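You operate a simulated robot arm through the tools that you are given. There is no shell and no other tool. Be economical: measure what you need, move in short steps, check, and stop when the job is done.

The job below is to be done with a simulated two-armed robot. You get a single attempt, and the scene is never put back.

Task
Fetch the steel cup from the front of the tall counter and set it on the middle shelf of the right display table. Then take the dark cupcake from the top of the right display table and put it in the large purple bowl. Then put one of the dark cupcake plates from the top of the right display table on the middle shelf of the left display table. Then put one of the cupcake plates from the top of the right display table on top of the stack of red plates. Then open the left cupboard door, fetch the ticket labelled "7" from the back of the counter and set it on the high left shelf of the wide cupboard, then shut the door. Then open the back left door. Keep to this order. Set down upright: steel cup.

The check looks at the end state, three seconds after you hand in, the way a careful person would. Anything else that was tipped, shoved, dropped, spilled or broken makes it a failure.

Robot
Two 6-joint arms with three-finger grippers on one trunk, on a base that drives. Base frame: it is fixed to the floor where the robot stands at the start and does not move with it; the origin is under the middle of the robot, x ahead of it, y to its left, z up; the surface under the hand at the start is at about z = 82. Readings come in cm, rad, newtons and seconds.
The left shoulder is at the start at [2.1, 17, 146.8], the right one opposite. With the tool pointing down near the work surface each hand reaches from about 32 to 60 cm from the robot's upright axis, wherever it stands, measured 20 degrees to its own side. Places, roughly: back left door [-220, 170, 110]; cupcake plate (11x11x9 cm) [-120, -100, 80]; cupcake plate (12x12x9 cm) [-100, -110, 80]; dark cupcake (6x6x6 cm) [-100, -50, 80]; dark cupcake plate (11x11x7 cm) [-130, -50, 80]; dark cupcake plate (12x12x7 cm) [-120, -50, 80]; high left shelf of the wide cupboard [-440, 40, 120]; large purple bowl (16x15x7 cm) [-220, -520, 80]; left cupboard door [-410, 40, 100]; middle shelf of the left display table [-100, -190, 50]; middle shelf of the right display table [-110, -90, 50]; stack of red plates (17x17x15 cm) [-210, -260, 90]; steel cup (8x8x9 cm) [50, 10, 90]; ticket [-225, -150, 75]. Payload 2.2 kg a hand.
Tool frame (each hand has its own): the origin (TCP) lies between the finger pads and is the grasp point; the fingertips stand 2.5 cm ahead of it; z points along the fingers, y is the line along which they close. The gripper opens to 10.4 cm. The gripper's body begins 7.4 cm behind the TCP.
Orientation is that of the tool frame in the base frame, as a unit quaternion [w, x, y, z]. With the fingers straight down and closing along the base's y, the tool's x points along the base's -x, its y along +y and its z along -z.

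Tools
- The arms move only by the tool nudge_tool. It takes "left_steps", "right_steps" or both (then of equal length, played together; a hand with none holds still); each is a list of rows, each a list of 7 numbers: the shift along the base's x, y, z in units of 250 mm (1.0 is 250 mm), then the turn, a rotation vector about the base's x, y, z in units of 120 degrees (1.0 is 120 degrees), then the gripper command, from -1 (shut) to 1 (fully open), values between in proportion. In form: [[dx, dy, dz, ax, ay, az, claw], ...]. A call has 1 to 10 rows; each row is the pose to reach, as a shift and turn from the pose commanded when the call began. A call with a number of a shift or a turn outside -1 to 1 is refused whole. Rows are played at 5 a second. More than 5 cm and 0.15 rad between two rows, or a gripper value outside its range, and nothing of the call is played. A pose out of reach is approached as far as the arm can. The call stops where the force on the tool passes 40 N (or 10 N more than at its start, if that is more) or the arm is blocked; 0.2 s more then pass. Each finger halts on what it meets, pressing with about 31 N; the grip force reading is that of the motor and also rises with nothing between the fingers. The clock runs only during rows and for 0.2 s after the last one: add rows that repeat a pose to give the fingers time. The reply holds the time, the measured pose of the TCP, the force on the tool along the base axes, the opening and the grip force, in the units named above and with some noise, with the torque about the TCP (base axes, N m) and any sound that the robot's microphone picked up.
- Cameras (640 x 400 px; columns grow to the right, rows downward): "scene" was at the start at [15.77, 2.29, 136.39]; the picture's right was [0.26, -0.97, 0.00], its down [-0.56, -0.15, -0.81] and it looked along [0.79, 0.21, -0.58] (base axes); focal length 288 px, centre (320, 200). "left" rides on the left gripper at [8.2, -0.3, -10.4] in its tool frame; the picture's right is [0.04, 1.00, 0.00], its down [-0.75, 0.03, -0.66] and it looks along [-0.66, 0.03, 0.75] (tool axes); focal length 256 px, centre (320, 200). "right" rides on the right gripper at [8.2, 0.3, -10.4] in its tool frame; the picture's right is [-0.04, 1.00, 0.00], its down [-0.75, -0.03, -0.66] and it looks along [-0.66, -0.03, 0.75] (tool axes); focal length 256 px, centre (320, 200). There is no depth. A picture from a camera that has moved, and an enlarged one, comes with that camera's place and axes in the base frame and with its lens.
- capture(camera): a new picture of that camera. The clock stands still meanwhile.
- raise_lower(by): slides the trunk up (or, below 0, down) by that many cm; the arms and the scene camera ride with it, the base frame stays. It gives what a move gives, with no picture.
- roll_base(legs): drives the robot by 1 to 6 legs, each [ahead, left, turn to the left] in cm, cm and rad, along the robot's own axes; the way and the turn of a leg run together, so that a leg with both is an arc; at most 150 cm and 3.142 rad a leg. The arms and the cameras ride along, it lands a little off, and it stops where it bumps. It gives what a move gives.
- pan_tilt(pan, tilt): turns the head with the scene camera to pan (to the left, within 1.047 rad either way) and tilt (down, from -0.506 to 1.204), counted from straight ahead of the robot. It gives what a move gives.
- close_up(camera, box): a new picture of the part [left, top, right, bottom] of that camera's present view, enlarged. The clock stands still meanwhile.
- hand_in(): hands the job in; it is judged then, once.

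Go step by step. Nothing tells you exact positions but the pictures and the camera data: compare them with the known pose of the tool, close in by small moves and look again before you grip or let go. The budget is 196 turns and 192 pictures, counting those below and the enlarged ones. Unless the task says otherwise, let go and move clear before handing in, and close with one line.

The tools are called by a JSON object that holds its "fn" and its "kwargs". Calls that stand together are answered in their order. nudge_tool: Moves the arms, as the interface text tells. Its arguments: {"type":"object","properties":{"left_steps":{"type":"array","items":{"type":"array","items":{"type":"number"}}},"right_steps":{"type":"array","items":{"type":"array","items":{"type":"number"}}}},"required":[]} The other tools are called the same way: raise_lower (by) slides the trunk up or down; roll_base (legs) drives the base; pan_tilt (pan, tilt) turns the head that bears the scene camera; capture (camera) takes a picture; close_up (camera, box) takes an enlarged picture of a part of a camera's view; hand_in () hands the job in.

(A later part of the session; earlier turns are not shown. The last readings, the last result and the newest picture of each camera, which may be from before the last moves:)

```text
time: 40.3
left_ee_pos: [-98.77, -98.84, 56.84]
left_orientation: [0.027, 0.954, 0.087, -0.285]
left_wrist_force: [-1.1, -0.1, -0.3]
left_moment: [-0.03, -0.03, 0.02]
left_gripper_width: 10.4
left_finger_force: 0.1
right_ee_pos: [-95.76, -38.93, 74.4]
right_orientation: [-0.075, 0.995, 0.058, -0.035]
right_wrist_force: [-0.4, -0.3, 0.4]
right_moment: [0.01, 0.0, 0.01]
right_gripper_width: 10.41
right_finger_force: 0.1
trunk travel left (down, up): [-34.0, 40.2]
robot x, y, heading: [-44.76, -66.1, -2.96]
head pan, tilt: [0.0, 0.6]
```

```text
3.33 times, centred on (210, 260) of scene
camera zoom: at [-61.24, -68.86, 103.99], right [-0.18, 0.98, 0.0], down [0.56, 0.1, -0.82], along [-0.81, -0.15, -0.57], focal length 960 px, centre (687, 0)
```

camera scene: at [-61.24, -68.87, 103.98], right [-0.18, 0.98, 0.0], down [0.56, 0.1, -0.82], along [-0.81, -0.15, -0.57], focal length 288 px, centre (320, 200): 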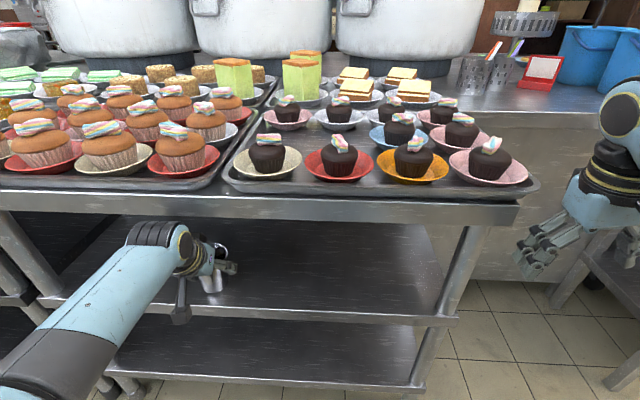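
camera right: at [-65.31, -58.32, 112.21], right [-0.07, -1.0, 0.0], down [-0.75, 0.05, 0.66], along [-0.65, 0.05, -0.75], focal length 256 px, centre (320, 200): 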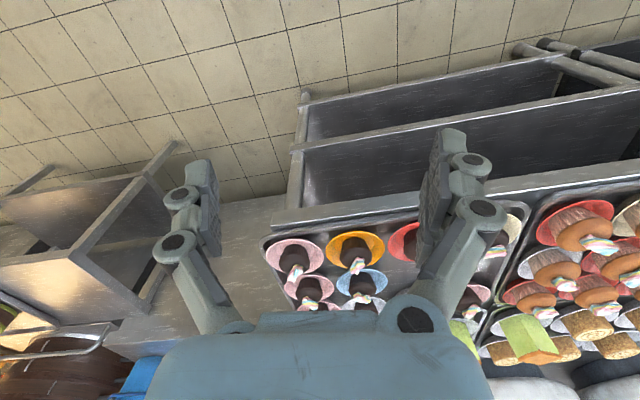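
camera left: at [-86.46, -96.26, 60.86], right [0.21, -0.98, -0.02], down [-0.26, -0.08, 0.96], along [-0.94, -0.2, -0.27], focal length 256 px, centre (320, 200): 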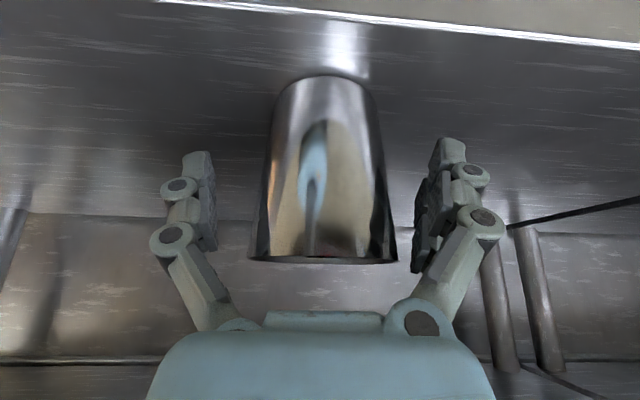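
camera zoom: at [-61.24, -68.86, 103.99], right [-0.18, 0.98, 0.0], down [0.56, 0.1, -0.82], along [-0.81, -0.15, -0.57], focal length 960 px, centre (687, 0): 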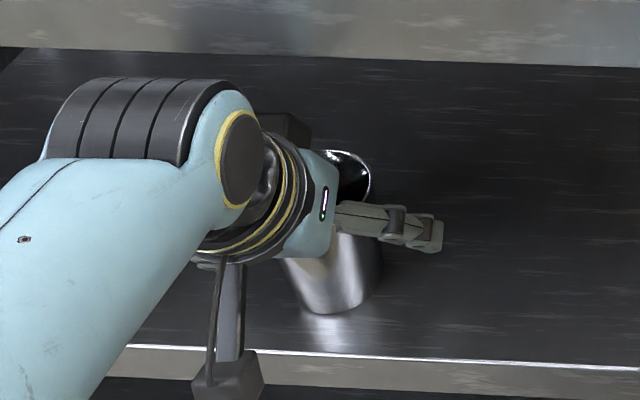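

The cup stands upright on the middle shelf, free of the fingers. I'll back away straight.

{"fn": "roll_base", "kwargs": {"legs": [[-8, 0, 0], [-14, 0, 0]]}}

{"fn": "capture", "kwargs": {"camera": "scene"}}

{"fn": "capture", "kwargs": {"camera": "left"}}

```text
time: 42.3
left_ee_pos: [-76.62, -94.76, 56.88]
left_orientation: [0.026, 0.955, 0.085, -0.284]
left_wrist_force: [0.5, -0.7, 0.0]
left_moment: [-0.04, 0.0, -0.01]
left_gripper_width: 10.43
left_finger_force: 0.1
right_ee_pos: [-73.62, -34.96, 74.38]
right_orientation: [-0.075, 0.995, 0.058, -0.035]
right_wrist_force: [-1.1, 0.3, 0.1]
right_moment: [0.02, 0.04, 0.0]
right_gripper_width: 10.39
right_finger_force: 0.1
trunk travel left (down, up): [-34.0, 40.2]
robot x, y, heading: [-23.07, -62.26, -2.965]
head pan, tilt: [0.0, 0.6]
```

```text
156 pictures are left
camera scene: at [-39.11, -64.85, 104.01], right [-0.17, 0.98, 0.0], down [0.56, 0.1, -0.83], along [-0.81, -0.14, -0.56], focal length 288 px, centre (320, 200)
```

scene: 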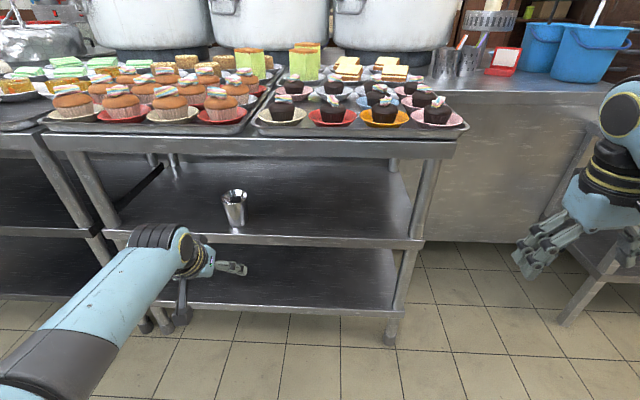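

```text
155 pictures are left
camera left: at [-64.42, -92.21, 60.9], right [0.21, -0.98, -0.02], down [-0.26, -0.08, 0.96], along [-0.94, -0.2, -0.27], focal length 256 px, centre (320, 200)
```

left: 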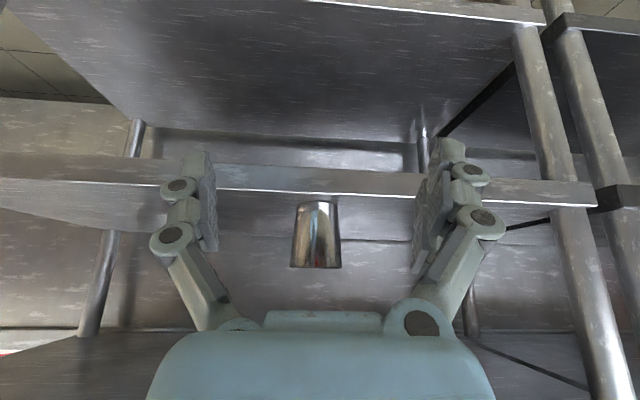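

The steel cup stands on the middle shelf. Next the dark cupcake: I'll raise the trunk and look at the tabletop from above.

{"fn": "raise_lower", "kwargs": {"by": 36}}

{"fn": "roll_base", "kwargs": {"legs": [[14, -8, 0]]}}

{"fn": "pan_tilt", "kwargs": {"pan": 0, "tilt": 0.75}}

{"fn": "capture", "kwargs": {"camera": "scene"}}

{"fn": "close_up", "kwargs": {"camera": "scene", "box": [150, 60, 440, 240]}}

```text
time: 45.8
left_ee_pos: [-76.73, -94.77, 92.83]
left_orientation: [0.026, 0.955, 0.085, -0.284]
left_wrist_force: [-0.3, -0.2, 0.4]
left_moment: [0.0, 0.02, 0.01]
left_gripper_width: 10.37
left_finger_force: 0.1
right_ee_pos: [-73.69, -34.85, 110.44]
right_orientation: [-0.075, 0.995, 0.058, -0.035]
right_wrist_force: [0.2, -0.2, 0.3]
right_moment: [0.03, 0.02, 0.01]
right_gripper_width: 10.39
right_finger_force: 0.0
trunk travel left (down, up): [-70.0, 4.2]
robot x, y, heading: [-22.96, -62.14, -2.965]
head pan, tilt: [0.0, 0.6]
```

```text
time: 47.2
left_ee_pos: [-91.78, -89.26, 92.89]
left_orientation: [0.027, 0.955, 0.086, -0.283]
left_wrist_force: [0.3, 0.1, -0.8]
left_moment: [-0.02, -0.03, 0.04]
left_gripper_width: 10.39
left_finger_force: 0.1
right_ee_pos: [-88.73, -29.22, 110.29]
right_orientation: [-0.073, 0.995, 0.058, -0.036]
right_wrist_force: [-0.5, 0.1, -1.0]
right_moment: [0.01, -0.02, -0.01]
right_gripper_width: 10.38
right_finger_force: 0.0
trunk travel left (down, up): [-70.0, 4.2]
robot x, y, heading: [-37.79, -56.56, -2.966]
head pan, tilt: [0.0, 0.6]
```

```text
time: 48.0
left_ee_pos: [-91.68, -89.26, 92.77]
left_orientation: [0.027, 0.954, 0.086, -0.285]
left_wrist_force: [0.0, -0.4, 0.8]
left_moment: [0.02, 0.0, -0.01]
left_gripper_width: 10.39
left_finger_force: 0.2
right_ee_pos: [-88.77, -29.32, 110.36]
right_orientation: [-0.074, 0.995, 0.059, -0.036]
right_wrist_force: [0.1, -0.6, 0.9]
right_moment: [-0.02, -0.01, 0.0]
right_gripper_width: 10.39
right_finger_force: 0.1
trunk travel left (down, up): [-70.0, 4.2]
robot x, y, heading: [-38.03, -56.62, -2.966]
head pan, tilt: [0.0, 0.75]
```

```text
154 pictures are left
camera scene: at [-52.94, -59.01, 139.27], right [-0.18, 0.98, 0.0], down [0.67, 0.12, -0.73], along [-0.72, -0.13, -0.68], focal length 288 px, centre (320, 200)
```

scene: 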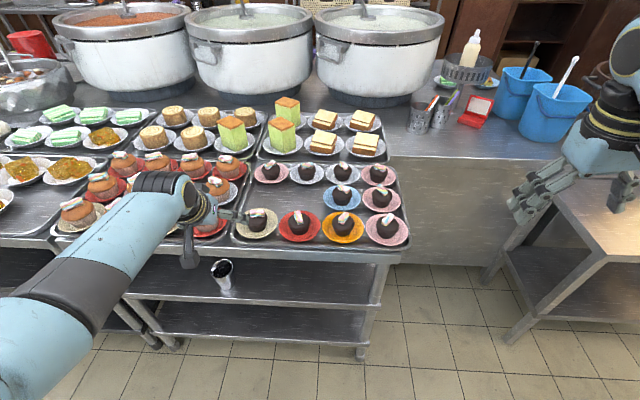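

```text
2.21 times, centred on (295, 150) of scene
camera zoom: at [-52.94, -59.01, 139.27], right [-0.18, 0.98, 0.0], down [0.67, 0.12, -0.73], along [-0.72, -0.13, -0.68], focal length 635 px, centre (375, 310)
```

zoom: 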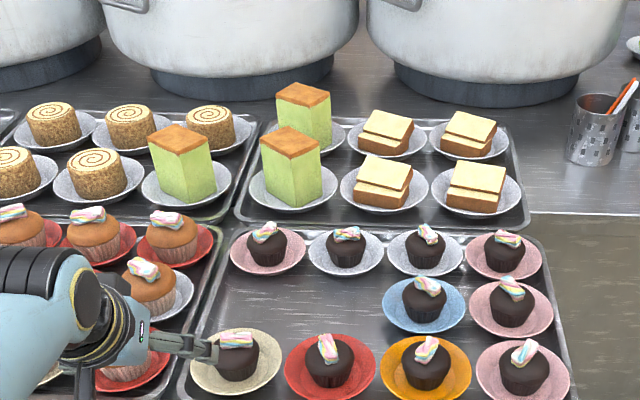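

All positions computed: the target dark cupcake (front-right, pink plate) is at about [-105, -50.8], and the two dark plates are behind it at [-117, -52] and [-127, -53.5]. I'll raise the left hand, drive closer, and look from the right hand.

{"fn": "nudge_tool", "kwargs": {"left_steps": [[0, 0, 0.14, 0, 0, 0, 1], [0, 0, 0.28, 0, 0, 0, 1], [0, 0, 0.4, 0, 0, 0, 1]], "right_steps": [[0, 0, 0, -0.0225, -0.0135, 0.009, 0.6], [0, 0, 0, -0.045, -0.027, 0.018, 0.6], [0, 0, 0, -0.0673, -0.0405, 0.0272, 0.6]]}}

{"fn": "roll_base", "kwargs": {"legs": [[18, 0, 0]]}}

```text
time: 48.8
left_ee_pos: [-91.77, -89.27, 102.79]
left_orientation: [0.026, 0.955, 0.087, -0.283]
left_wrist_force: [0.5, 0.1, 0.4]
left_moment: [-0.02, 0.01, 0.01]
left_gripper_width: 10.39
left_finger_force: 0.0
right_ee_pos: [-88.51, -29.28, 110.43]
right_orientation: [0.0, 0.996, 0.088, 0.001]
right_wrist_force: [0.5, -0.4, 0.0]
right_moment: [-0.03, 0.0, -0.03]
right_gripper_width: 8.29
right_finger_force: 0.1
trunk travel left (down, up): [-70.0, 4.2]
robot x, y, heading: [-37.85, -56.1, -2.963]
head pan, tilt: [0.0, 0.75]
```

```text
time: 50.3
left_ee_pos: [-110.05, -92.23, 102.77]
left_orientation: [0.026, 0.955, 0.083, -0.284]
left_wrist_force: [-1.1, 0.3, -0.1]
left_moment: [-0.04, -0.04, 0.0]
left_gripper_width: 10.41
left_finger_force: 0.1
right_ee_pos: [-106.57, -32.17, 110.51]
right_orientation: [-0.001, 0.996, 0.085, 0.002]
right_wrist_force: [-1.5, 0.5, -0.8]
right_moment: [0.04, -0.04, 0.02]
right_gripper_width: 8.31
right_finger_force: 0.0
trunk travel left (down, up): [-70.0, 4.2]
robot x, y, heading: [-55.86, -59.41, -2.967]
head pan, tilt: [0.0, 0.75]
```

The right hand is level and straight. I'll move it over the cupcake.

{"fn": "nudge_tool", "kwargs": {"right_steps": [[0.013, -0.15, -0.05, 0, 0, 0, 0.6], [0.026, -0.3, -0.12, 0, 0, 0, 0.6], [0.038, -0.45, -0.2, 0, 0, 0, 0.6], [0.05, -0.6, -0.3, 0, 0, 0, 0.6], [0.063, -0.744, -0.42, 0, 0, 0, 0.6], [0.063, -0.744, -0.42, 0, 0, 0, 0.6]]}}

{"fn": "capture", "kwargs": {"camera": "right"}}

{"fn": "capture", "kwargs": {"camera": "scene"}}

```text
time: 51.7
left_ee_pos: [-109.92, -92.06, 102.83]
left_orientation: [0.025, 0.955, 0.084, -0.284]
left_wrist_force: [-0.5, -0.8, 0.5]
left_moment: [-0.02, 0.0, 0.01]
left_gripper_width: 10.39
left_finger_force: 0.1
right_ee_pos: [-104.61, -50.19, 100.05]
right_orientation: [-0.004, 0.997, 0.083, 0.0]
right_wrist_force: [0.3, 0.0, -0.1]
right_moment: [-0.02, 0.01, -0.03]
right_gripper_width: 8.33
right_finger_force: 0.1
trunk travel left (down, up): [-70.0, 4.2]
robot x, y, heading: [-55.85, -59.63, -2.973]
head pan, tilt: [0.0, 0.75]
```

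```text
152 pictures are left
camera right: at [-96.63, -49.25, 110.46], right [0.13, -0.99, -0.01], down [-0.75, -0.1, 0.65], along [-0.65, -0.08, -0.76], focal length 256 px, centre (320, 200)
```

right: 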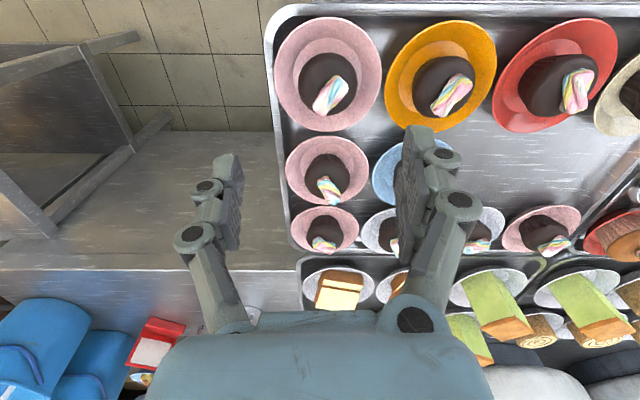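

```text
151 pictures are left
camera scene: at [-70.94, -62.03, 139.27], right [-0.17, 0.99, 0.0], down [0.67, 0.12, -0.73], along [-0.72, -0.12, -0.68], focal length 288 px, centre (320, 200)
```

scene: 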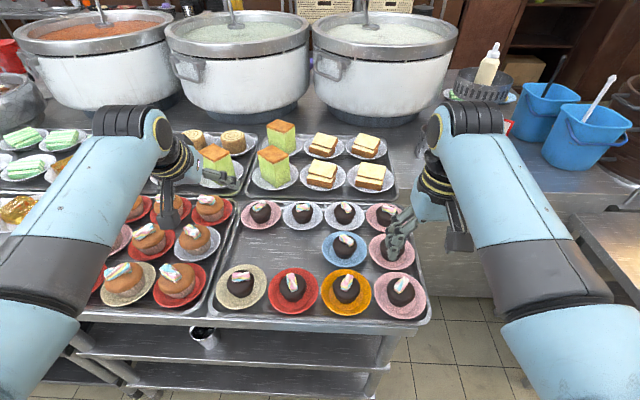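

The cupcake is at about [-104, -50.8]. I'll go down in two stages.

{"fn": "nudge_tool", "kwargs": {"right_steps": [[0.02, -0.024, -0.12, 0, 0, 0, 0.6], [0.024, -0.024, -0.24, 0, 0, 0, 0.6], [0.024, -0.024, -0.34, 0, 0, 0, 0.6], [0.024, -0.024, -0.34, 0, 0, 0, 0.6]]}}

{"fn": "capture", "kwargs": {"camera": "right"}}

{"fn": "close_up", "kwargs": {"camera": "scene", "box": [300, 180, 500, 330]}}

```text
time: 52.7
left_ee_pos: [-109.89, -92.23, 102.83]
left_orientation: [0.026, 0.954, 0.084, -0.285]
left_wrist_force: [1.0, 0.3, -0.1]
left_moment: [0.0, -0.02, -0.02]
left_gripper_width: 10.41
left_finger_force: 0.0
right_ee_pos: [-104.15, -51.38, 91.49]
right_orientation: [0.0, 0.996, 0.085, 0.002]
right_wrist_force: [0.3, -0.2, 0.1]
right_moment: [0.01, -0.03, 0.0]
right_gripper_width: 8.34
right_finger_force: 0.0
trunk travel left (down, up): [-70.0, 4.2]
robot x, y, heading: [-56.1, -59.93, -2.97]
head pan, tilt: [0.0, 0.75]
```

```text
150 pictures are left
camera right: at [-96.13, -50.29, 101.81], right [0.13, -0.99, 0.0], down [-0.75, -0.1, 0.65], along [-0.65, -0.08, -0.76], focal length 256 px, centre (320, 200)
```

right: 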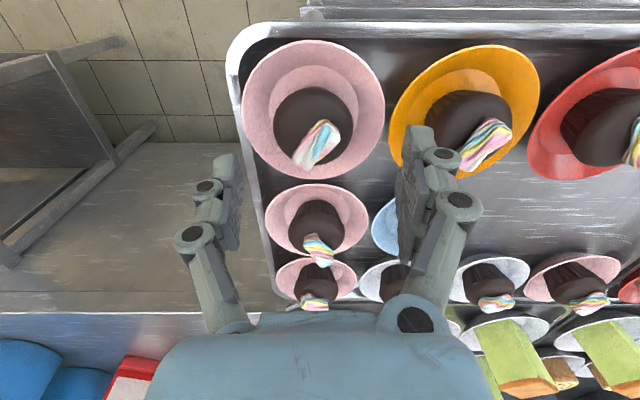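

```text
2.67 times, centred on (400, 255) of scene
camera zoom: at [-70.93, -62.09, 139.27], right [-0.17, 0.99, 0.0], down [0.67, 0.12, -0.73], along [-0.72, -0.12, -0.68], focal length 768 px, centre (107, 53)
```

zoom: 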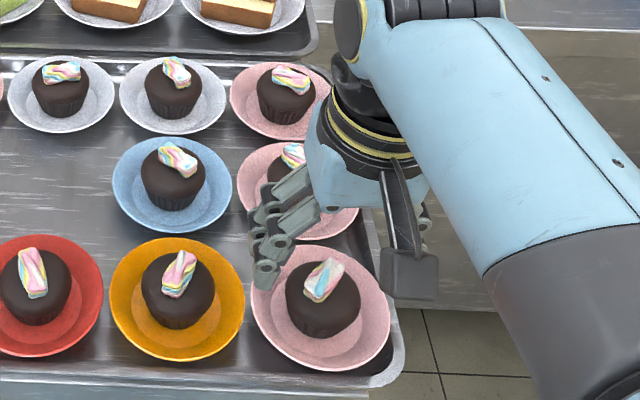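

Cupcake is centred at about [-103.9, -50.8], about 5.5 cm across. I'll narrow the fingers to 7.3 cm and descend to z ≈ 84.5.

{"fn": "nudge_tool", "kwargs": {"right_steps": [[0.008, 0.018, -0.06, 0, 0, 0, 0.4], [0.008, 0.018, -0.14, 0, 0, 0, 0.4], [0.008, 0.018, -0.22, 0, 0, 0, 0.4], [0.008, 0.018, -0.28, 0, 0, 0, 0.4], [0.008, 0.018, -0.28, 0, 0, 0, 0.4]]}}

{"fn": "capture", "kwargs": {"camera": "right"}}

{"fn": "close_up", "kwargs": {"camera": "scene", "box": [300, 180, 500, 330]}}

```text
time: 53.9
left_ee_pos: [-109.72, -92.34, 102.84]
left_orientation: [0.024, 0.955, 0.083, -0.285]
left_wrist_force: [-1.5, 0.3, 0.1]
left_moment: [0.01, -0.05, 0.02]
left_gripper_width: 10.41
left_finger_force: 0.2
right_ee_pos: [-104.57, -51.59, 85.19]
right_orientation: [0.002, 0.996, 0.084, -0.006]
right_wrist_force: [1.9, -9.5, 32.6]
right_moment: [-0.7, -0.21, -0.01]
right_gripper_width: 5.82
right_finger_force: 18.9
trunk travel left (down, up): [-70.0, 4.2]
robot x, y, heading: [-56.16, -59.45, -2.97]
head pan, tilt: [0.0, 0.75]
stopped in row 5 (right hand): the force on the tool passed its limit at 44 N (the readings are from after the stop); the commanded pose is now the measured one
```

```text
148 pictures are left
camera right: at [-96.39, -50.46, 95.43], right [0.13, -0.99, 0.01], down [-0.74, -0.09, 0.67], along [-0.66, -0.09, -0.75], focal length 256 px, centre (320, 200)
```

right: 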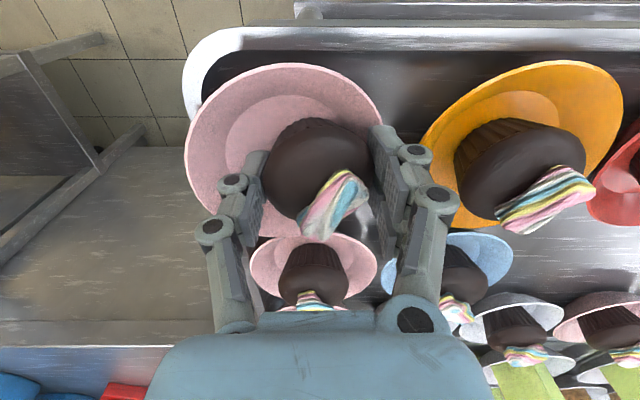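

```text
2.67 times, centred on (400, 255) of scene
camera zoom: at [-70.71, -62.21, 139.3], right [-0.17, 0.99, 0.0], down [0.67, 0.12, -0.73], along [-0.72, -0.12, -0.68], focal length 768 px, centre (107, 53)
```

zoom: 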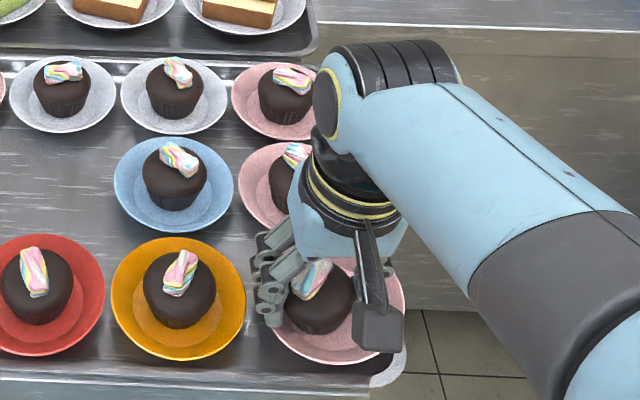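

The fingertips met the dish's sloping wall and the plate slid a little. I'll rise 1 cm and then look before closing.

{"fn": "nudge_tool", "kwargs": {"right_steps": [[0, 0.01, 0.02, 0, 0, 0, 0.3], [0, 0.02, 0.045, 0, 0, 0, 0.4], [0, 0.02, 0.045, 0, 0, 0, 0.4]]}}

{"fn": "capture", "kwargs": {"camera": "right"}}

{"fn": "close_up", "kwargs": {"camera": "scene", "box": [340, 210, 460, 330]}}

```text
time: 54.7
left_ee_pos: [-109.97, -92.33, 102.72]
left_orientation: [0.026, 0.955, 0.084, -0.283]
left_wrist_force: [0.7, 0.4, -0.8]
left_moment: [-0.01, -0.05, -0.01]
left_gripper_width: 10.39
left_finger_force: 0.1
right_ee_pos: [-104.37, -50.59, 85.97]
right_orientation: [0.0, 0.996, 0.085, -0.001]
right_wrist_force: [-0.5, -0.6, 0.4]
right_moment: [0.01, -0.01, -0.01]
right_gripper_width: 7.26
right_finger_force: 0.2
trunk travel left (down, up): [-70.0, 4.2]
robot x, y, heading: [-55.84, -59.56, -2.968]
head pan, tilt: [0.0, 0.75]
```

```text
146 pictures are left
camera right: at [-96.23, -49.56, 96.2], right [0.13, -0.99, 0.0], down [-0.75, -0.1, 0.66], along [-0.65, -0.08, -0.75], focal length 256 px, centre (320, 200)
```

right: 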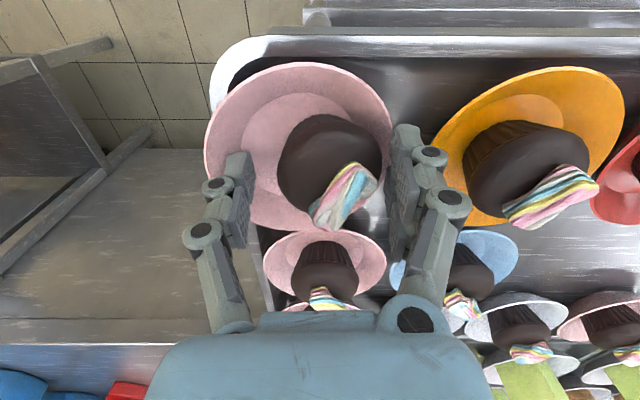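

```text
3.33 times, centred on (400, 270) of scene
camera zoom: at [-70.98, -62.11, 139.25], right [-0.17, 0.99, 0.0], down [0.67, 0.12, -0.73], along [-0.72, -0.12, -0.68], focal length 960 px, centre (53, -33)
```

zoom: 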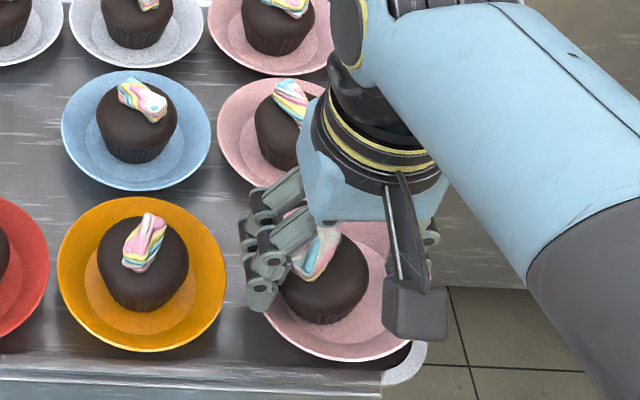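

The cupcake sits between the fingers at about [-103.8, -51]. I'll lower a touch and close.

{"fn": "nudge_tool", "kwargs": {"right_steps": [[0.016, -0.012, -0.012, 0, 0, 0, 0.3], [0.016, -0.012, -0.02, 0, 0, 0, 0.1], [0.016, -0.012, -0.02, 0, 0, 0, -0.2], [0.016, -0.012, -0.02, 0, 0, 0, -0.6], [0.016, -0.012, -0.02, 0, 0, 0, -1], [0.016, -0.012, -0.02, 0, 0, 0, -1]]}}

{"fn": "nudge_tool", "kwargs": {"right_steps": [[0, 0, 0.04, 0, 0, 0, -1], [0, 0, 0.1, 0, 0, 0, -1], [0, 0, 0.2, 0, 0, 0, -1], [0, 0, 0.32, 0, 0, 0, -1], [0, 0, 0.32, 0, 0, 0, -1]]}}

{"fn": "capture", "kwargs": {"camera": "right"}}

{"fn": "close_up", "kwargs": {"camera": "scene", "box": [300, 180, 500, 330]}}

```text
time: 56.1
left_ee_pos: [-109.86, -92.24, 102.78]
left_orientation: [0.026, 0.955, 0.084, -0.285]
left_wrist_force: [0.5, -0.1, 0.1]
left_moment: [-0.03, -0.01, 0.0]
left_gripper_width: 10.41
left_finger_force: 0.1
right_ee_pos: [-103.93, -51.06, 85.53]
right_orientation: [0.0, 0.996, 0.084, -0.003]
right_wrist_force: [0.9, -1.9, 5.0]
right_moment: [-0.17, -0.03, -0.03]
right_gripper_width: 5.35
right_finger_force: 30.9
trunk travel left (down, up): [-70.0, 4.2]
robot x, y, heading: [-56.01, -59.82, -2.974]
head pan, tilt: [0.0, 0.75]
```

```text
time: 57.3
left_ee_pos: [-109.93, -92.32, 102.81]
left_orientation: [0.026, 0.955, 0.084, -0.284]
left_wrist_force: [0.0, -0.4, -0.4]
left_moment: [0.03, -0.01, -0.02]
left_gripper_width: 10.39
left_finger_force: 0.2
right_ee_pos: [-104.18, -50.95, 93.26]
right_orientation: [0.001, 0.996, 0.085, -0.001]
right_wrist_force: [0.4, -0.6, -0.9]
right_moment: [-0.03, -0.02, 0.02]
right_gripper_width: 5.32
right_finger_force: 30.6
trunk travel left (down, up): [-70.0, 4.2]
robot x, y, heading: [-56.29, -59.48, -2.972]
head pan, tilt: [0.0, 0.75]
```

```text
144 pictures are left
camera right: at [-96.06, -49.87, 103.56], right [0.13, -0.99, 0.0], down [-0.75, -0.1, 0.66], along [-0.65, -0.08, -0.75], focal length 256 px, centre (320, 200)
```

right: 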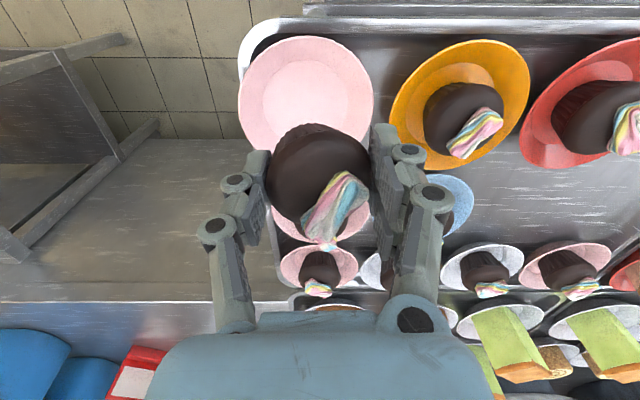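

```text
2.67 times, centred on (400, 255) of scene
camera zoom: at [-70.96, -62.13, 139.26], right [-0.17, 0.99, 0.0], down [0.67, 0.12, -0.73], along [-0.72, -0.12, -0.68], focal length 768 px, centre (107, 53)
```

zoom: 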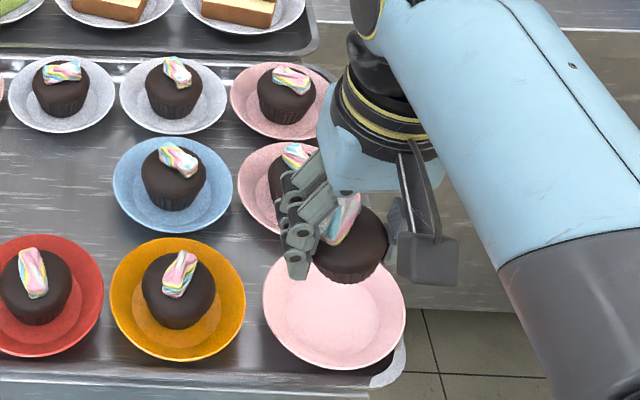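

The cupcake is lifted cleanly. I'll raise it, back into the aisle and turn towards the far end.

{"fn": "nudge_tool", "kwargs": {"right_steps": [[0, 0, 0.14, 0, 0, 0, -1], [0, 0, 0.28, 0, 0, 0, -1], [0, 0, 0.4, 0, 0, 0, -1]]}}

{"fn": "roll_base", "kwargs": {"legs": [[-26, 0, 0], [0, 0, 1.4]]}}

{"fn": "pan_tilt", "kwargs": {"pan": 0, "tilt": 0.3}}

{"fn": "capture", "kwargs": {"camera": "scene"}}

```text
time: 58.1
left_ee_pos: [-109.85, -92.3, 102.74]
left_orientation: [0.026, 0.955, 0.084, -0.284]
left_wrist_force: [0.5, 0.9, 0.2]
left_moment: [-0.01, -0.01, 0.01]
left_gripper_width: 10.41
left_finger_force: 0.1
right_ee_pos: [-103.56, -49.09, 102.81]
right_orientation: [-0.015, 0.997, 0.08, 0.004]
right_wrist_force: [-0.1, 0.0, -0.7]
right_moment: [0.02, 0.03, 0.01]
right_gripper_width: 5.32
right_finger_force: 30.9
trunk travel left (down, up): [-70.0, 4.2]
robot x, y, heading: [-55.95, -59.44, -2.967]
head pan, tilt: [0.0, 0.75]
```

```text
time: 63.4
left_ee_pos: [-7.31, -113.77, 102.7]
left_orientation: [0.204, 0.674, 0.681, -0.2]
left_wrist_force: [-0.2, -0.8, -1.0]
left_moment: [0.0, 0.03, 0.01]
left_gripper_width: 10.38
left_finger_force: 0.0
right_ee_pos: [-48.87, -101.07, 103.31]
right_orientation: [-0.01, 0.708, 0.706, -0.013]
right_wrist_force: [0.0, -0.1, -0.9]
right_moment: [0.02, 0.0, 0.04]
right_gripper_width: 5.32
right_finger_force: 30.3
trunk travel left (down, up): [-70.0, 4.2]
robot x, y, heading: [-30.89, -55.41, -1.561]
head pan, tilt: [0.0, 0.75]
```

```text
time: 64.3
left_ee_pos: [-7.42, -113.71, 102.75]
left_orientation: [0.204, 0.674, 0.681, -0.201]
left_wrist_force: [-0.2, -0.1, 0.0]
left_moment: [0.0, -0.02, 0.02]
left_gripper_width: 10.38
left_finger_force: 0.0
right_ee_pos: [-48.97, -101.1, 103.27]
right_orientation: [-0.01, 0.708, 0.706, -0.013]
right_wrist_force: [0.1, -0.1, -0.9]
right_moment: [0.0, 0.01, 0.02]
right_gripper_width: 5.32
right_finger_force: 31.4
trunk travel left (down, up): [-70.0, 4.2]
robot x, y, heading: [-30.49, -55.41, -1.563]
head pan, tilt: [0.0, 0.3]
```

```text
142 pictures are left
camera scene: at [-30.5, -71.58, 143.29], right [-1.0, -0.01, 0.0], down [0.0, 0.3, -0.95], along [0.01, -0.95, -0.3], focal length 288 px, centre (320, 200)
```

scene: 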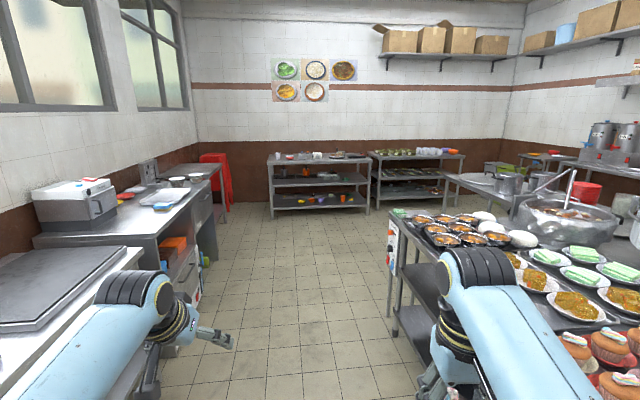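

The aisle is clear. The far right rack holds bowls. I'll drive down the aisle, a bit to the left.

{"fn": "roll_base", "kwargs": {"legs": [[0, 8, 0], [150, 0, 0], [100, 0, 0]]}}

{"fn": "pan_tilt", "kwargs": {"pan": -0.5, "tilt": 0.4}}

{"fn": "capture", "kwargs": {"camera": "scene"}}

```text
time: 77.2
left_ee_pos: [8.44, -362.29, 102.69]
left_orientation: [0.206, 0.664, 0.692, -0.196]
left_wrist_force: [0.3, -0.2, -0.4]
left_moment: [-0.02, -0.01, 0.01]
left_gripper_width: 10.4
left_finger_force: 0.0
right_ee_pos: [-33.68, -350.88, 103.22]
right_orientation: [-0.01, 0.698, 0.716, -0.012]
right_wrist_force: [0.1, -0.2, 0.0]
right_moment: [0.02, 0.03, 0.0]
right_gripper_width: 5.3
right_finger_force: 31.0
trunk travel left (down, up): [-70.0, 4.2]
robot x, y, heading: [-16.75, -304.68, -1.535]
head pan, tilt: [0.0, 0.3]
```

```text
time: 78.1
left_ee_pos: [8.32, -362.37, 102.78]
left_orientation: [0.206, 0.664, 0.691, -0.197]
left_wrist_force: [-0.9, 0.1, -0.2]
left_moment: [-0.01, -0.03, 0.01]
left_gripper_width: 10.41
left_finger_force: 0.2
right_ee_pos: [-33.89, -350.84, 103.25]
right_orientation: [-0.01, 0.698, 0.716, -0.013]
right_wrist_force: [-1.1, 1.1, -0.3]
right_moment: [-0.03, 0.01, 0.02]
right_gripper_width: 5.3
right_finger_force: 30.9
trunk travel left (down, up): [-70.0, 4.2]
robot x, y, heading: [-17.15, -304.79, -1.535]
head pan, tilt: [-0.499, 0.4]
```

```text
141 pictures are left
camera scene: at [-20.55, -319.82, 142.37], right [-0.9, 0.45, 0.0], down [0.17, 0.35, -0.92], along [-0.41, -0.82, -0.39], focal length 288 px, centre (320, 200)
```

scene: 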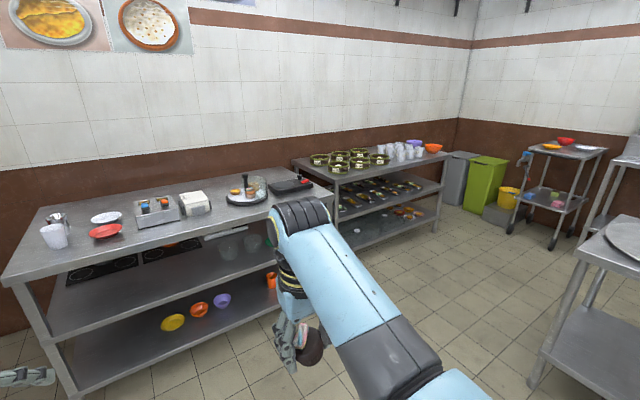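

The purple bowl stands beside the orange one on the right rack, at about [-217, -516]; the rack's front edge is near y -490. I'll drive diagonally towards it, clear of the table on the right.

{"fn": "roll_base", "kwargs": {"legs": [[78, -66, 0], [23, -52, 0], [0, 0, -0.035]]}}

{"fn": "pan_tilt", "kwargs": {"pan": -0.3, "tilt": 0.5}}

{"fn": "capture", "kwargs": {"camera": "scene"}}

```text
time: 86.5
left_ee_pos: [-108.51, -467.22, 102.8]
left_orientation: [0.201, 0.68, 0.675, -0.202]
left_wrist_force: [-0.4, 0.0, 0.2]
left_moment: [0.0, 0.03, -0.01]
left_gripper_width: 10.4
left_finger_force: 0.1
right_ee_pos: [-149.99, -453.65, 103.33]
right_orientation: [-0.01, 0.715, 0.699, -0.013]
right_wrist_force: [0.2, -0.3, -0.2]
right_moment: [0.02, 0.0, -0.05]
right_gripper_width: 5.33
right_finger_force: 31.2
trunk travel left (down, up): [-70.0, 4.2]
robot x, y, heading: [-130.84, -408.24, -1.58]
head pan, tilt: [-0.499, 0.4]
```

```text
time: 87.3
left_ee_pos: [-108.58, -467.15, 102.74]
left_orientation: [0.202, 0.68, 0.676, -0.202]
left_wrist_force: [-0.2, -0.6, -0.3]
left_moment: [0.02, -0.02, -0.01]
left_gripper_width: 10.39
left_finger_force: 0.1
right_ee_pos: [-150.09, -453.71, 103.2]
right_orientation: [-0.01, 0.716, 0.698, -0.012]
right_wrist_force: [-0.4, -0.6, -0.5]
right_moment: [0.0, -0.03, 0.02]
right_gripper_width: 5.32
right_finger_force: 30.6
trunk travel left (down, up): [-70.0, 4.2]
robot x, y, heading: [-131.12, -408.16, -1.576]
head pan, tilt: [-0.3, 0.499]
```

```text
140 pictures are left
camera scene: at [-133.69, -423.93, 141.46], right [-0.95, 0.31, 0.0], down [0.15, 0.46, -0.88], along [-0.27, -0.84, -0.48], focal length 288 px, centre (320, 200)
```

scene: 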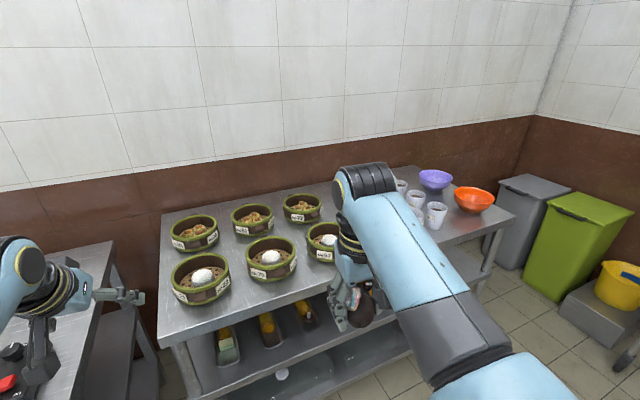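

The rack front is yawed about 0.15 rad; the purple bowl is near [-223, -524], close to the back. I'll turn to match, strafe right, and look again before coming in.

{"fn": "roll_base", "kwargs": {"legs": [[0, 0, 0.155], [10, -96, 0]]}}

{"fn": "pan_tilt", "kwargs": {"pan": 0, "tilt": 0.6}}

{"fn": "capture", "kwargs": {"camera": "scene"}}

```text
time: 92.8
left_ee_pos: [-190.88, -486.12, 102.85]
left_orientation: [0.216, 0.625, 0.726, -0.186]
left_wrist_force: [-0.7, 0.1, -0.3]
left_moment: [0.03, 0.01, -0.01]
left_gripper_width: 10.4
left_finger_force: 0.0
right_ee_pos: [-233.94, -479.36, 103.12]
right_orientation: [-0.009, 0.658, 0.753, -0.015]
right_wrist_force: [0.1, 0.1, 0.2]
right_moment: [0.01, 0.0, 0.01]
right_gripper_width: 5.32
right_finger_force: 31.2
trunk travel left (down, up): [-70.0, 4.2]
robot x, y, heading: [-221.71, -431.45, -1.429]
head pan, tilt: [-0.3, 0.499]
```

```text
time: 93.6
left_ee_pos: [-190.85, -486.22, 102.8]
left_orientation: [0.216, 0.626, 0.726, -0.186]
left_wrist_force: [0.4, -0.1, 1.0]
left_moment: [-0.02, 0.03, -0.01]
left_gripper_width: 10.41
left_finger_force: 0.1
right_ee_pos: [-233.95, -479.36, 103.26]
right_orientation: [-0.01, 0.659, 0.752, -0.013]
right_wrist_force: [0.4, -0.1, -2.0]
right_moment: [0.01, 0.01, -0.02]
right_gripper_width: 5.34
right_finger_force: 30.9
trunk travel left (down, up): [-70.0, 4.2]
robot x, y, heading: [-221.73, -431.17, -1.423]
head pan, tilt: [0.0, 0.6]
```

```text
139 pictures are left
camera scene: at [-219.63, -447.15, 140.55], right [-0.99, -0.14, 0.0], down [-0.08, 0.56, -0.82], along [0.12, -0.82, -0.57], focal length 288 px, centre (320, 200)
```

scene: 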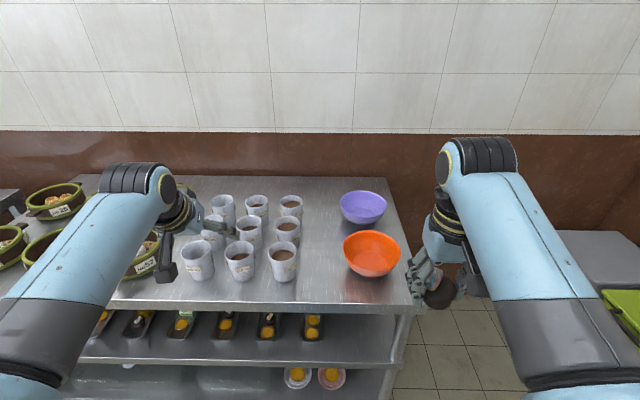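

The bowl is at about [-222.4, -525]. I'll drive 22 cm ahead, hands high, then extend the right arm.

{"fn": "roll_base", "kwargs": {"legs": [[14, 0, 0], [9, 0, 0]]}}

{"fn": "nudge_tool", "kwargs": {"right_steps": [[0.0, -0.15, 0, 0, 0, 0, -1], [0.02, -0.3, 0, 0, 0, 0, -1], [0.04, -0.45, 0, 0, 0, 0, -1], [0.06, -0.6, 0, 0, 0, 0, -1], [0.08, -0.75, 0, 0, 0, 0, -1], [0.1, -0.85, 0, 0, 0, 0, -1]]}}

{"fn": "capture", "kwargs": {"camera": "scene"}}

{"fn": "capture", "kwargs": {"camera": "right"}}

```text
time: 95.7
left_ee_pos: [-187.5, -509.24, 102.54]
left_orientation: [0.216, 0.626, 0.726, -0.185]
left_wrist_force: [0.1, -0.1, 0.7]
left_moment: [-0.01, 0.0, -0.02]
left_gripper_width: 10.38
left_finger_force: 0.2
right_ee_pos: [-230.57, -502.39, 103.26]
right_orientation: [-0.01, 0.659, 0.752, -0.014]
right_wrist_force: [0.9, -0.9, 0.0]
right_moment: [0.04, 0.03, -0.01]
right_gripper_width: 5.32
right_finger_force: 31.0
trunk travel left (down, up): [-70.0, 4.2]
robot x, y, heading: [-218.79, -454.15, -1.423]
head pan, tilt: [0.0, 0.6]
```

```text
time: 97.1
left_ee_pos: [-187.44, -508.99, 102.69]
left_orientation: [0.216, 0.626, 0.726, -0.185]
left_wrist_force: [-0.5, -0.3, 0.2]
left_moment: [0.03, -0.02, -0.02]
left_gripper_width: 10.41
left_finger_force: 0.0
right_ee_pos: [-229.18, -519.74, 104.21]
right_orientation: [-0.009, 0.658, 0.752, -0.014]
right_wrist_force: [0.1, 0.5, 0.5]
right_moment: [0.01, -0.03, -0.01]
right_gripper_width: 5.32
right_finger_force: 31.2
right hand out of reach, approached as far as the arm can: row 5, 6
trunk travel left (down, up): [-70.0, 4.2]
robot x, y, heading: [-218.98, -454.32, -1.426]
head pan, tilt: [0.0, 0.6]
```

```text
138 pictures are left
camera scene: at [-216.32, -469.96, 140.55], right [-0.99, -0.15, 0.0], down [-0.08, 0.56, -0.83], along [0.12, -0.82, -0.56], focal length 288 px, centre (320, 200)
```

scene: 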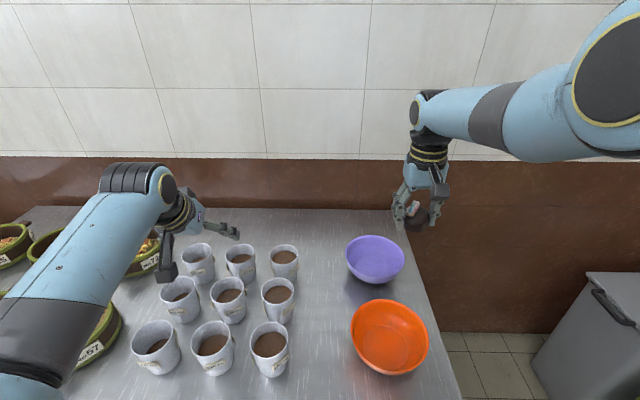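

```text
137 pictures are left
camera right: at [-229.72, -511.44, 114.51], right [1.0, 0.09, -0.03], down [0.09, -0.75, 0.66], along [0.04, -0.66, -0.75], focal length 256 px, centre (320, 200)
```

right: 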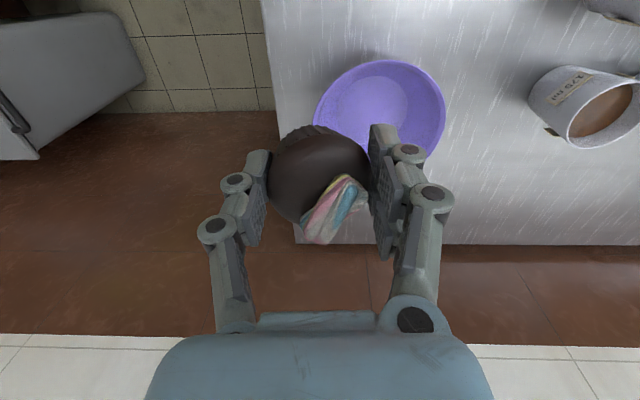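

Bowl centre ≈ [-222.5, -523]. The arm is at its limit, so I'll creep 4 cm forward and tilt the hand 30° to reach over the bowl, still above the rim.

{"fn": "roll_base", "kwargs": {"legs": [[4, 0, 0]]}}

{"fn": "nudge_tool", "kwargs": {"right_steps": [[0.05, 0.0, -0.0, -0.049, -0.0074, 0, -1], [0.1, 0.01, -0.04, -0.099, -0.0148, 0, -1], [0.16, 0.015, -0.08, -0.148, -0.0222, 0, -1], [0.21, 0.015, -0.14, -0.198, -0.03, 0, -1], [0.252, 0.02, -0.2, -0.247, -0.037, 0, -1], [0.252, 0.02, -0.2, -0.247, -0.037, 0, -1]]}}

{"fn": "capture", "kwargs": {"camera": "right"}}

{"fn": "capture", "kwargs": {"camera": "scene"}}

```text
time: 97.9
left_ee_pos: [-186.96, -512.89, 102.81]
left_orientation: [0.217, 0.625, 0.726, -0.185]
left_wrist_force: [-0.2, -0.5, -0.4]
left_moment: [0.02, 0.0, -0.01]
left_gripper_width: 10.41
left_finger_force: 0.1
right_ee_pos: [-228.6, -523.3, 104.26]
right_orientation: [-0.01, 0.659, 0.752, -0.014]
right_wrist_force: [-0.5, 0.2, -0.2]
right_moment: [-0.02, 0.01, 0.01]
right_gripper_width: 5.29
right_finger_force: 31.0
trunk travel left (down, up): [-70.0, 4.2]
robot x, y, heading: [-217.69, -458.52, -1.427]
head pan, tilt: [0.0, 0.6]
```

```text
time: 99.3
left_ee_pos: [-186.9, -512.95, 102.78]
left_orientation: [0.217, 0.625, 0.726, -0.185]
left_wrist_force: [-0.2, 0.4, -0.2]
left_moment: [-0.02, 0.01, 0.02]
left_gripper_width: 10.38
left_finger_force: 0.0
right_ee_pos: [-222.35, -523.21, 99.1]
right_orientation: [0.189, 0.64, 0.723, -0.181]
right_wrist_force: [-0.7, -0.5, -1.0]
right_moment: [0.06, 0.03, -0.01]
right_gripper_width: 5.3
right_finger_force: 30.6
trunk travel left (down, up): [-70.0, 4.2]
robot x, y, heading: [-218.26, -458.19, -1.426]
head pan, tilt: [0.0, 0.6]
```

```text
136 pictures are left
camera right: at [-223.46, -510.89, 103.92], right [1.0, 0.08, 0.0], down [0.03, -0.32, 0.95], along [0.08, -0.94, -0.32], focal length 256 px, centre (320, 200)
```

right: 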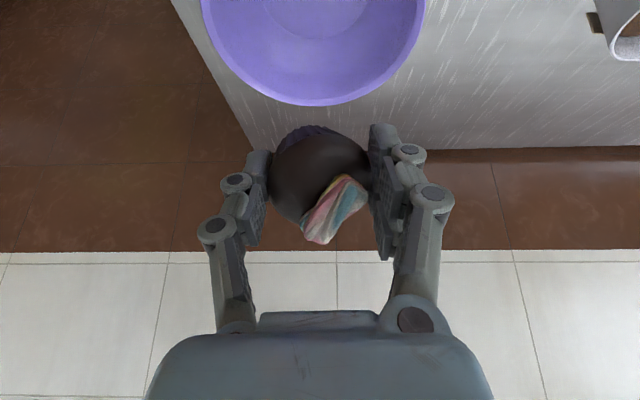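

```text
135 pictures are left
camera scene: at [-215.75, -473.89, 140.55], right [-0.99, -0.14, 0.0], down [-0.08, 0.56, -0.82], along [0.12, -0.82, -0.57], focal length 288 px, centre (320, 200)
```

scene: 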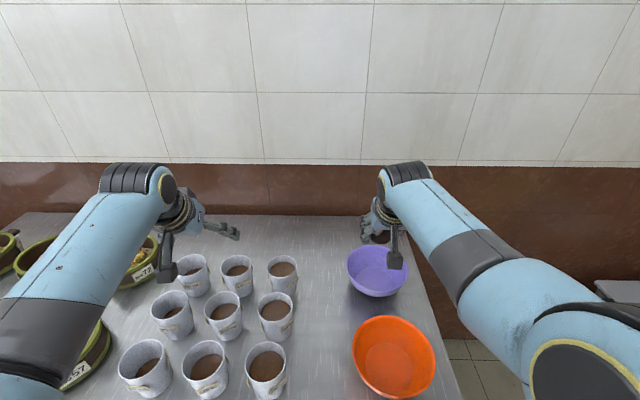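

The cupcake is just above the bowl (centre ≈ [-222.4, -525]). I'll lower into the bowl.

{"fn": "nudge_tool", "kwargs": {"right_steps": [[0, -0.04, -0.14, 0, 0, 0, -1], [0, -0.06, -0.28, 0, 0, 0, -1], [0, -0.06, -0.4, 0, 0, 0, -1], [0, -0.06, -0.4, 0, 0, 0, -1]]}}

{"fn": "capture", "kwargs": {"camera": "right"}}

{"fn": "close_up", "kwargs": {"camera": "scene", "box": [280, 140, 480, 320]}}

```text
time: 100.3
left_ee_pos: [-186.89, -512.94, 102.74]
left_orientation: [0.216, 0.626, 0.726, -0.185]
left_wrist_force: [0.2, 0.5, 0.7]
left_moment: [0.01, -0.02, 0.02]
left_gripper_width: 10.41
left_finger_force: 0.0
right_ee_pos: [-222.58, -522.94, 91.15]
right_orientation: [0.188, 0.639, 0.724, -0.179]
right_wrist_force: [-0.2, -0.9, 0.3]
right_moment: [0.02, 0.03, 0.0]
right_gripper_width: 5.32
right_finger_force: 31.8
right hand out of reach, approached as far as the arm can: row 2, 3, 4
trunk travel left (down, up): [-70.0, 4.2]
robot x, y, heading: [-218.33, -458.26, -1.427]
head pan, tilt: [0.0, 0.6]
```

```text
134 pictures are left
camera right: at [-223.58, -510.67, 95.95], right [1.0, 0.08, 0.0], down [0.03, -0.32, 0.95], along [0.08, -0.94, -0.32], focal length 256 px, centre (320, 200)
```

right: 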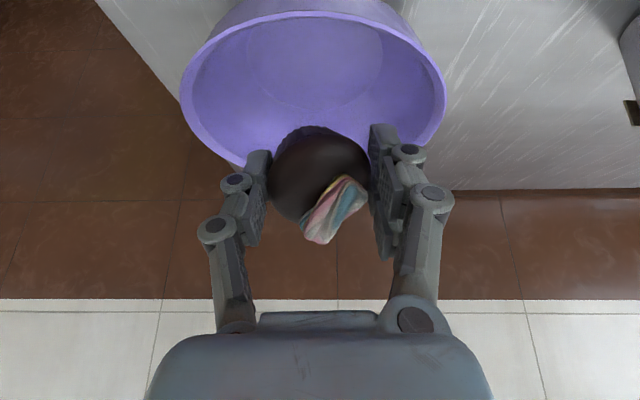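

```text
2.22 times, centred on (380, 230) of scene
camera zoom: at [-215.73, -473.95, 140.54], right [-0.99, -0.14, 0.0], down [-0.08, 0.56, -0.82], along [0.12, -0.82, -0.57], focal length 640 px, centre (187, 133)
```

zoom: 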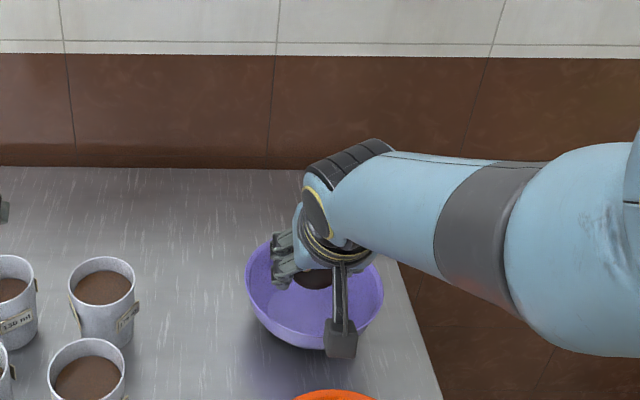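

The cupcake is over the bowl's middle; the arm can't go lower, so I'll use the trunk, 3.5 cm down, and check.

{"fn": "raise_lower", "kwargs": {"by": -3.5}}

{"fn": "capture", "kwargs": {"camera": "right"}}

```text
time: 101.1
left_ee_pos: [-186.92, -513.02, 99.27]
left_orientation: [0.216, 0.626, 0.726, -0.186]
left_wrist_force: [0.0, 0.1, 0.8]
left_moment: [0.02, -0.04, -0.03]
left_gripper_width: 10.4
left_finger_force: 0.1
right_ee_pos: [-222.66, -522.77, 87.71]
right_orientation: [0.188, 0.64, 0.723, -0.18]
right_wrist_force: [-0.3, 0.4, -0.8]
right_moment: [-0.05, 0.02, -0.02]
right_gripper_width: 5.3
right_finger_force: 31.0
trunk travel left (down, up): [-66.5, 7.7]
robot x, y, heading: [-217.99, -458.35, -1.429]
head pan, tilt: [0.0, 0.6]
```

```text
132 pictures are left
camera right: at [-223.68, -510.65, 92.57], right [1.0, 0.08, 0.0], down [0.03, -0.32, 0.95], along [0.08, -0.94, -0.32], focal length 256 px, centre (320, 200)
```

right: 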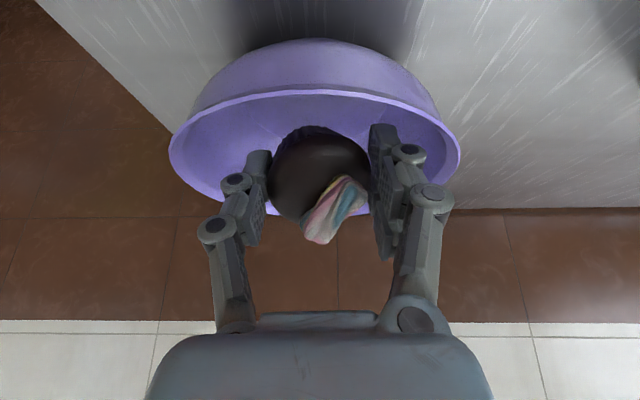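

The cupcake is inside the rim. A touch lower, then release with a modest opening.

{"fn": "raise_lower", "kwargs": {"by": -1.2}}

{"fn": "nudge_tool", "kwargs": {"right_steps": [[0, 0, 0, 0, 0, 0, 0.1], [0, 0, 0, 0, 0, 0, 0.25], [0, 0, 0, 0, 0, 0, 0.35], [0, 0, 0, 0, 0, 0, 0.35]]}}

{"fn": "capture", "kwargs": {"camera": "right"}}

```text
time: 101.7
left_ee_pos: [-186.86, -512.98, 98.11]
left_orientation: [0.217, 0.625, 0.727, -0.185]
left_wrist_force: [1.2, 0.7, 0.6]
left_moment: [0.0, -0.03, -0.02]
left_gripper_width: 10.43
left_finger_force: 0.2
right_ee_pos: [-222.41, -522.86, 86.53]
right_orientation: [0.187, 0.64, 0.723, -0.18]
right_wrist_force: [-0.1, -0.6, -0.9]
right_moment: [0.0, -0.03, -0.01]
right_gripper_width: 5.31
right_finger_force: 31.0
trunk travel left (down, up): [-65.3, 8.9]
robot x, y, heading: [-218.34, -458.01, -1.425]
head pan, tilt: [0.0, 0.6]
```

```text
time: 102.7
left_ee_pos: [-186.99, -512.97, 98.1]
left_orientation: [0.217, 0.625, 0.726, -0.186]
left_wrist_force: [-0.3, 0.6, -0.2]
left_moment: [0.0, 0.02, -0.01]
left_gripper_width: 10.39
left_finger_force: 0.1
right_ee_pos: [-222.54, -522.88, 86.59]
right_orientation: [0.187, 0.64, 0.723, -0.18]
right_wrist_force: [-0.7, -0.8, 0.5]
right_moment: [0.01, -0.04, 0.0]
right_gripper_width: 6.98
right_finger_force: 0.0
trunk travel left (down, up): [-65.3, 8.9]
robot x, y, heading: [-218.46, -458.29, -1.425]
head pan, tilt: [0.0, 0.6]
```

```text
131 pictures are left
camera right: at [-223.67, -510.66, 91.35], right [1.0, 0.08, 0.0], down [0.03, -0.32, 0.95], along [0.08, -0.94, -0.32], focal length 256 px, centre (320, 200)
```

right: 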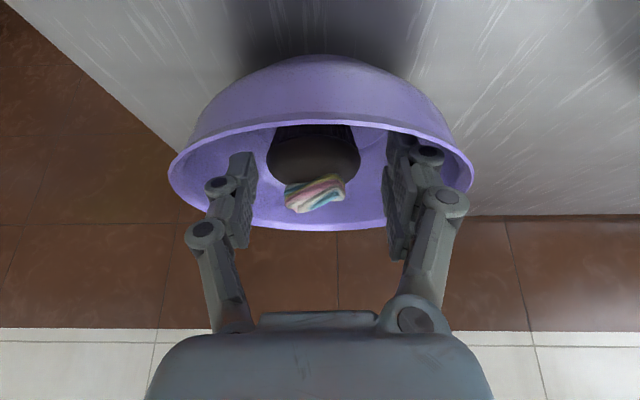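

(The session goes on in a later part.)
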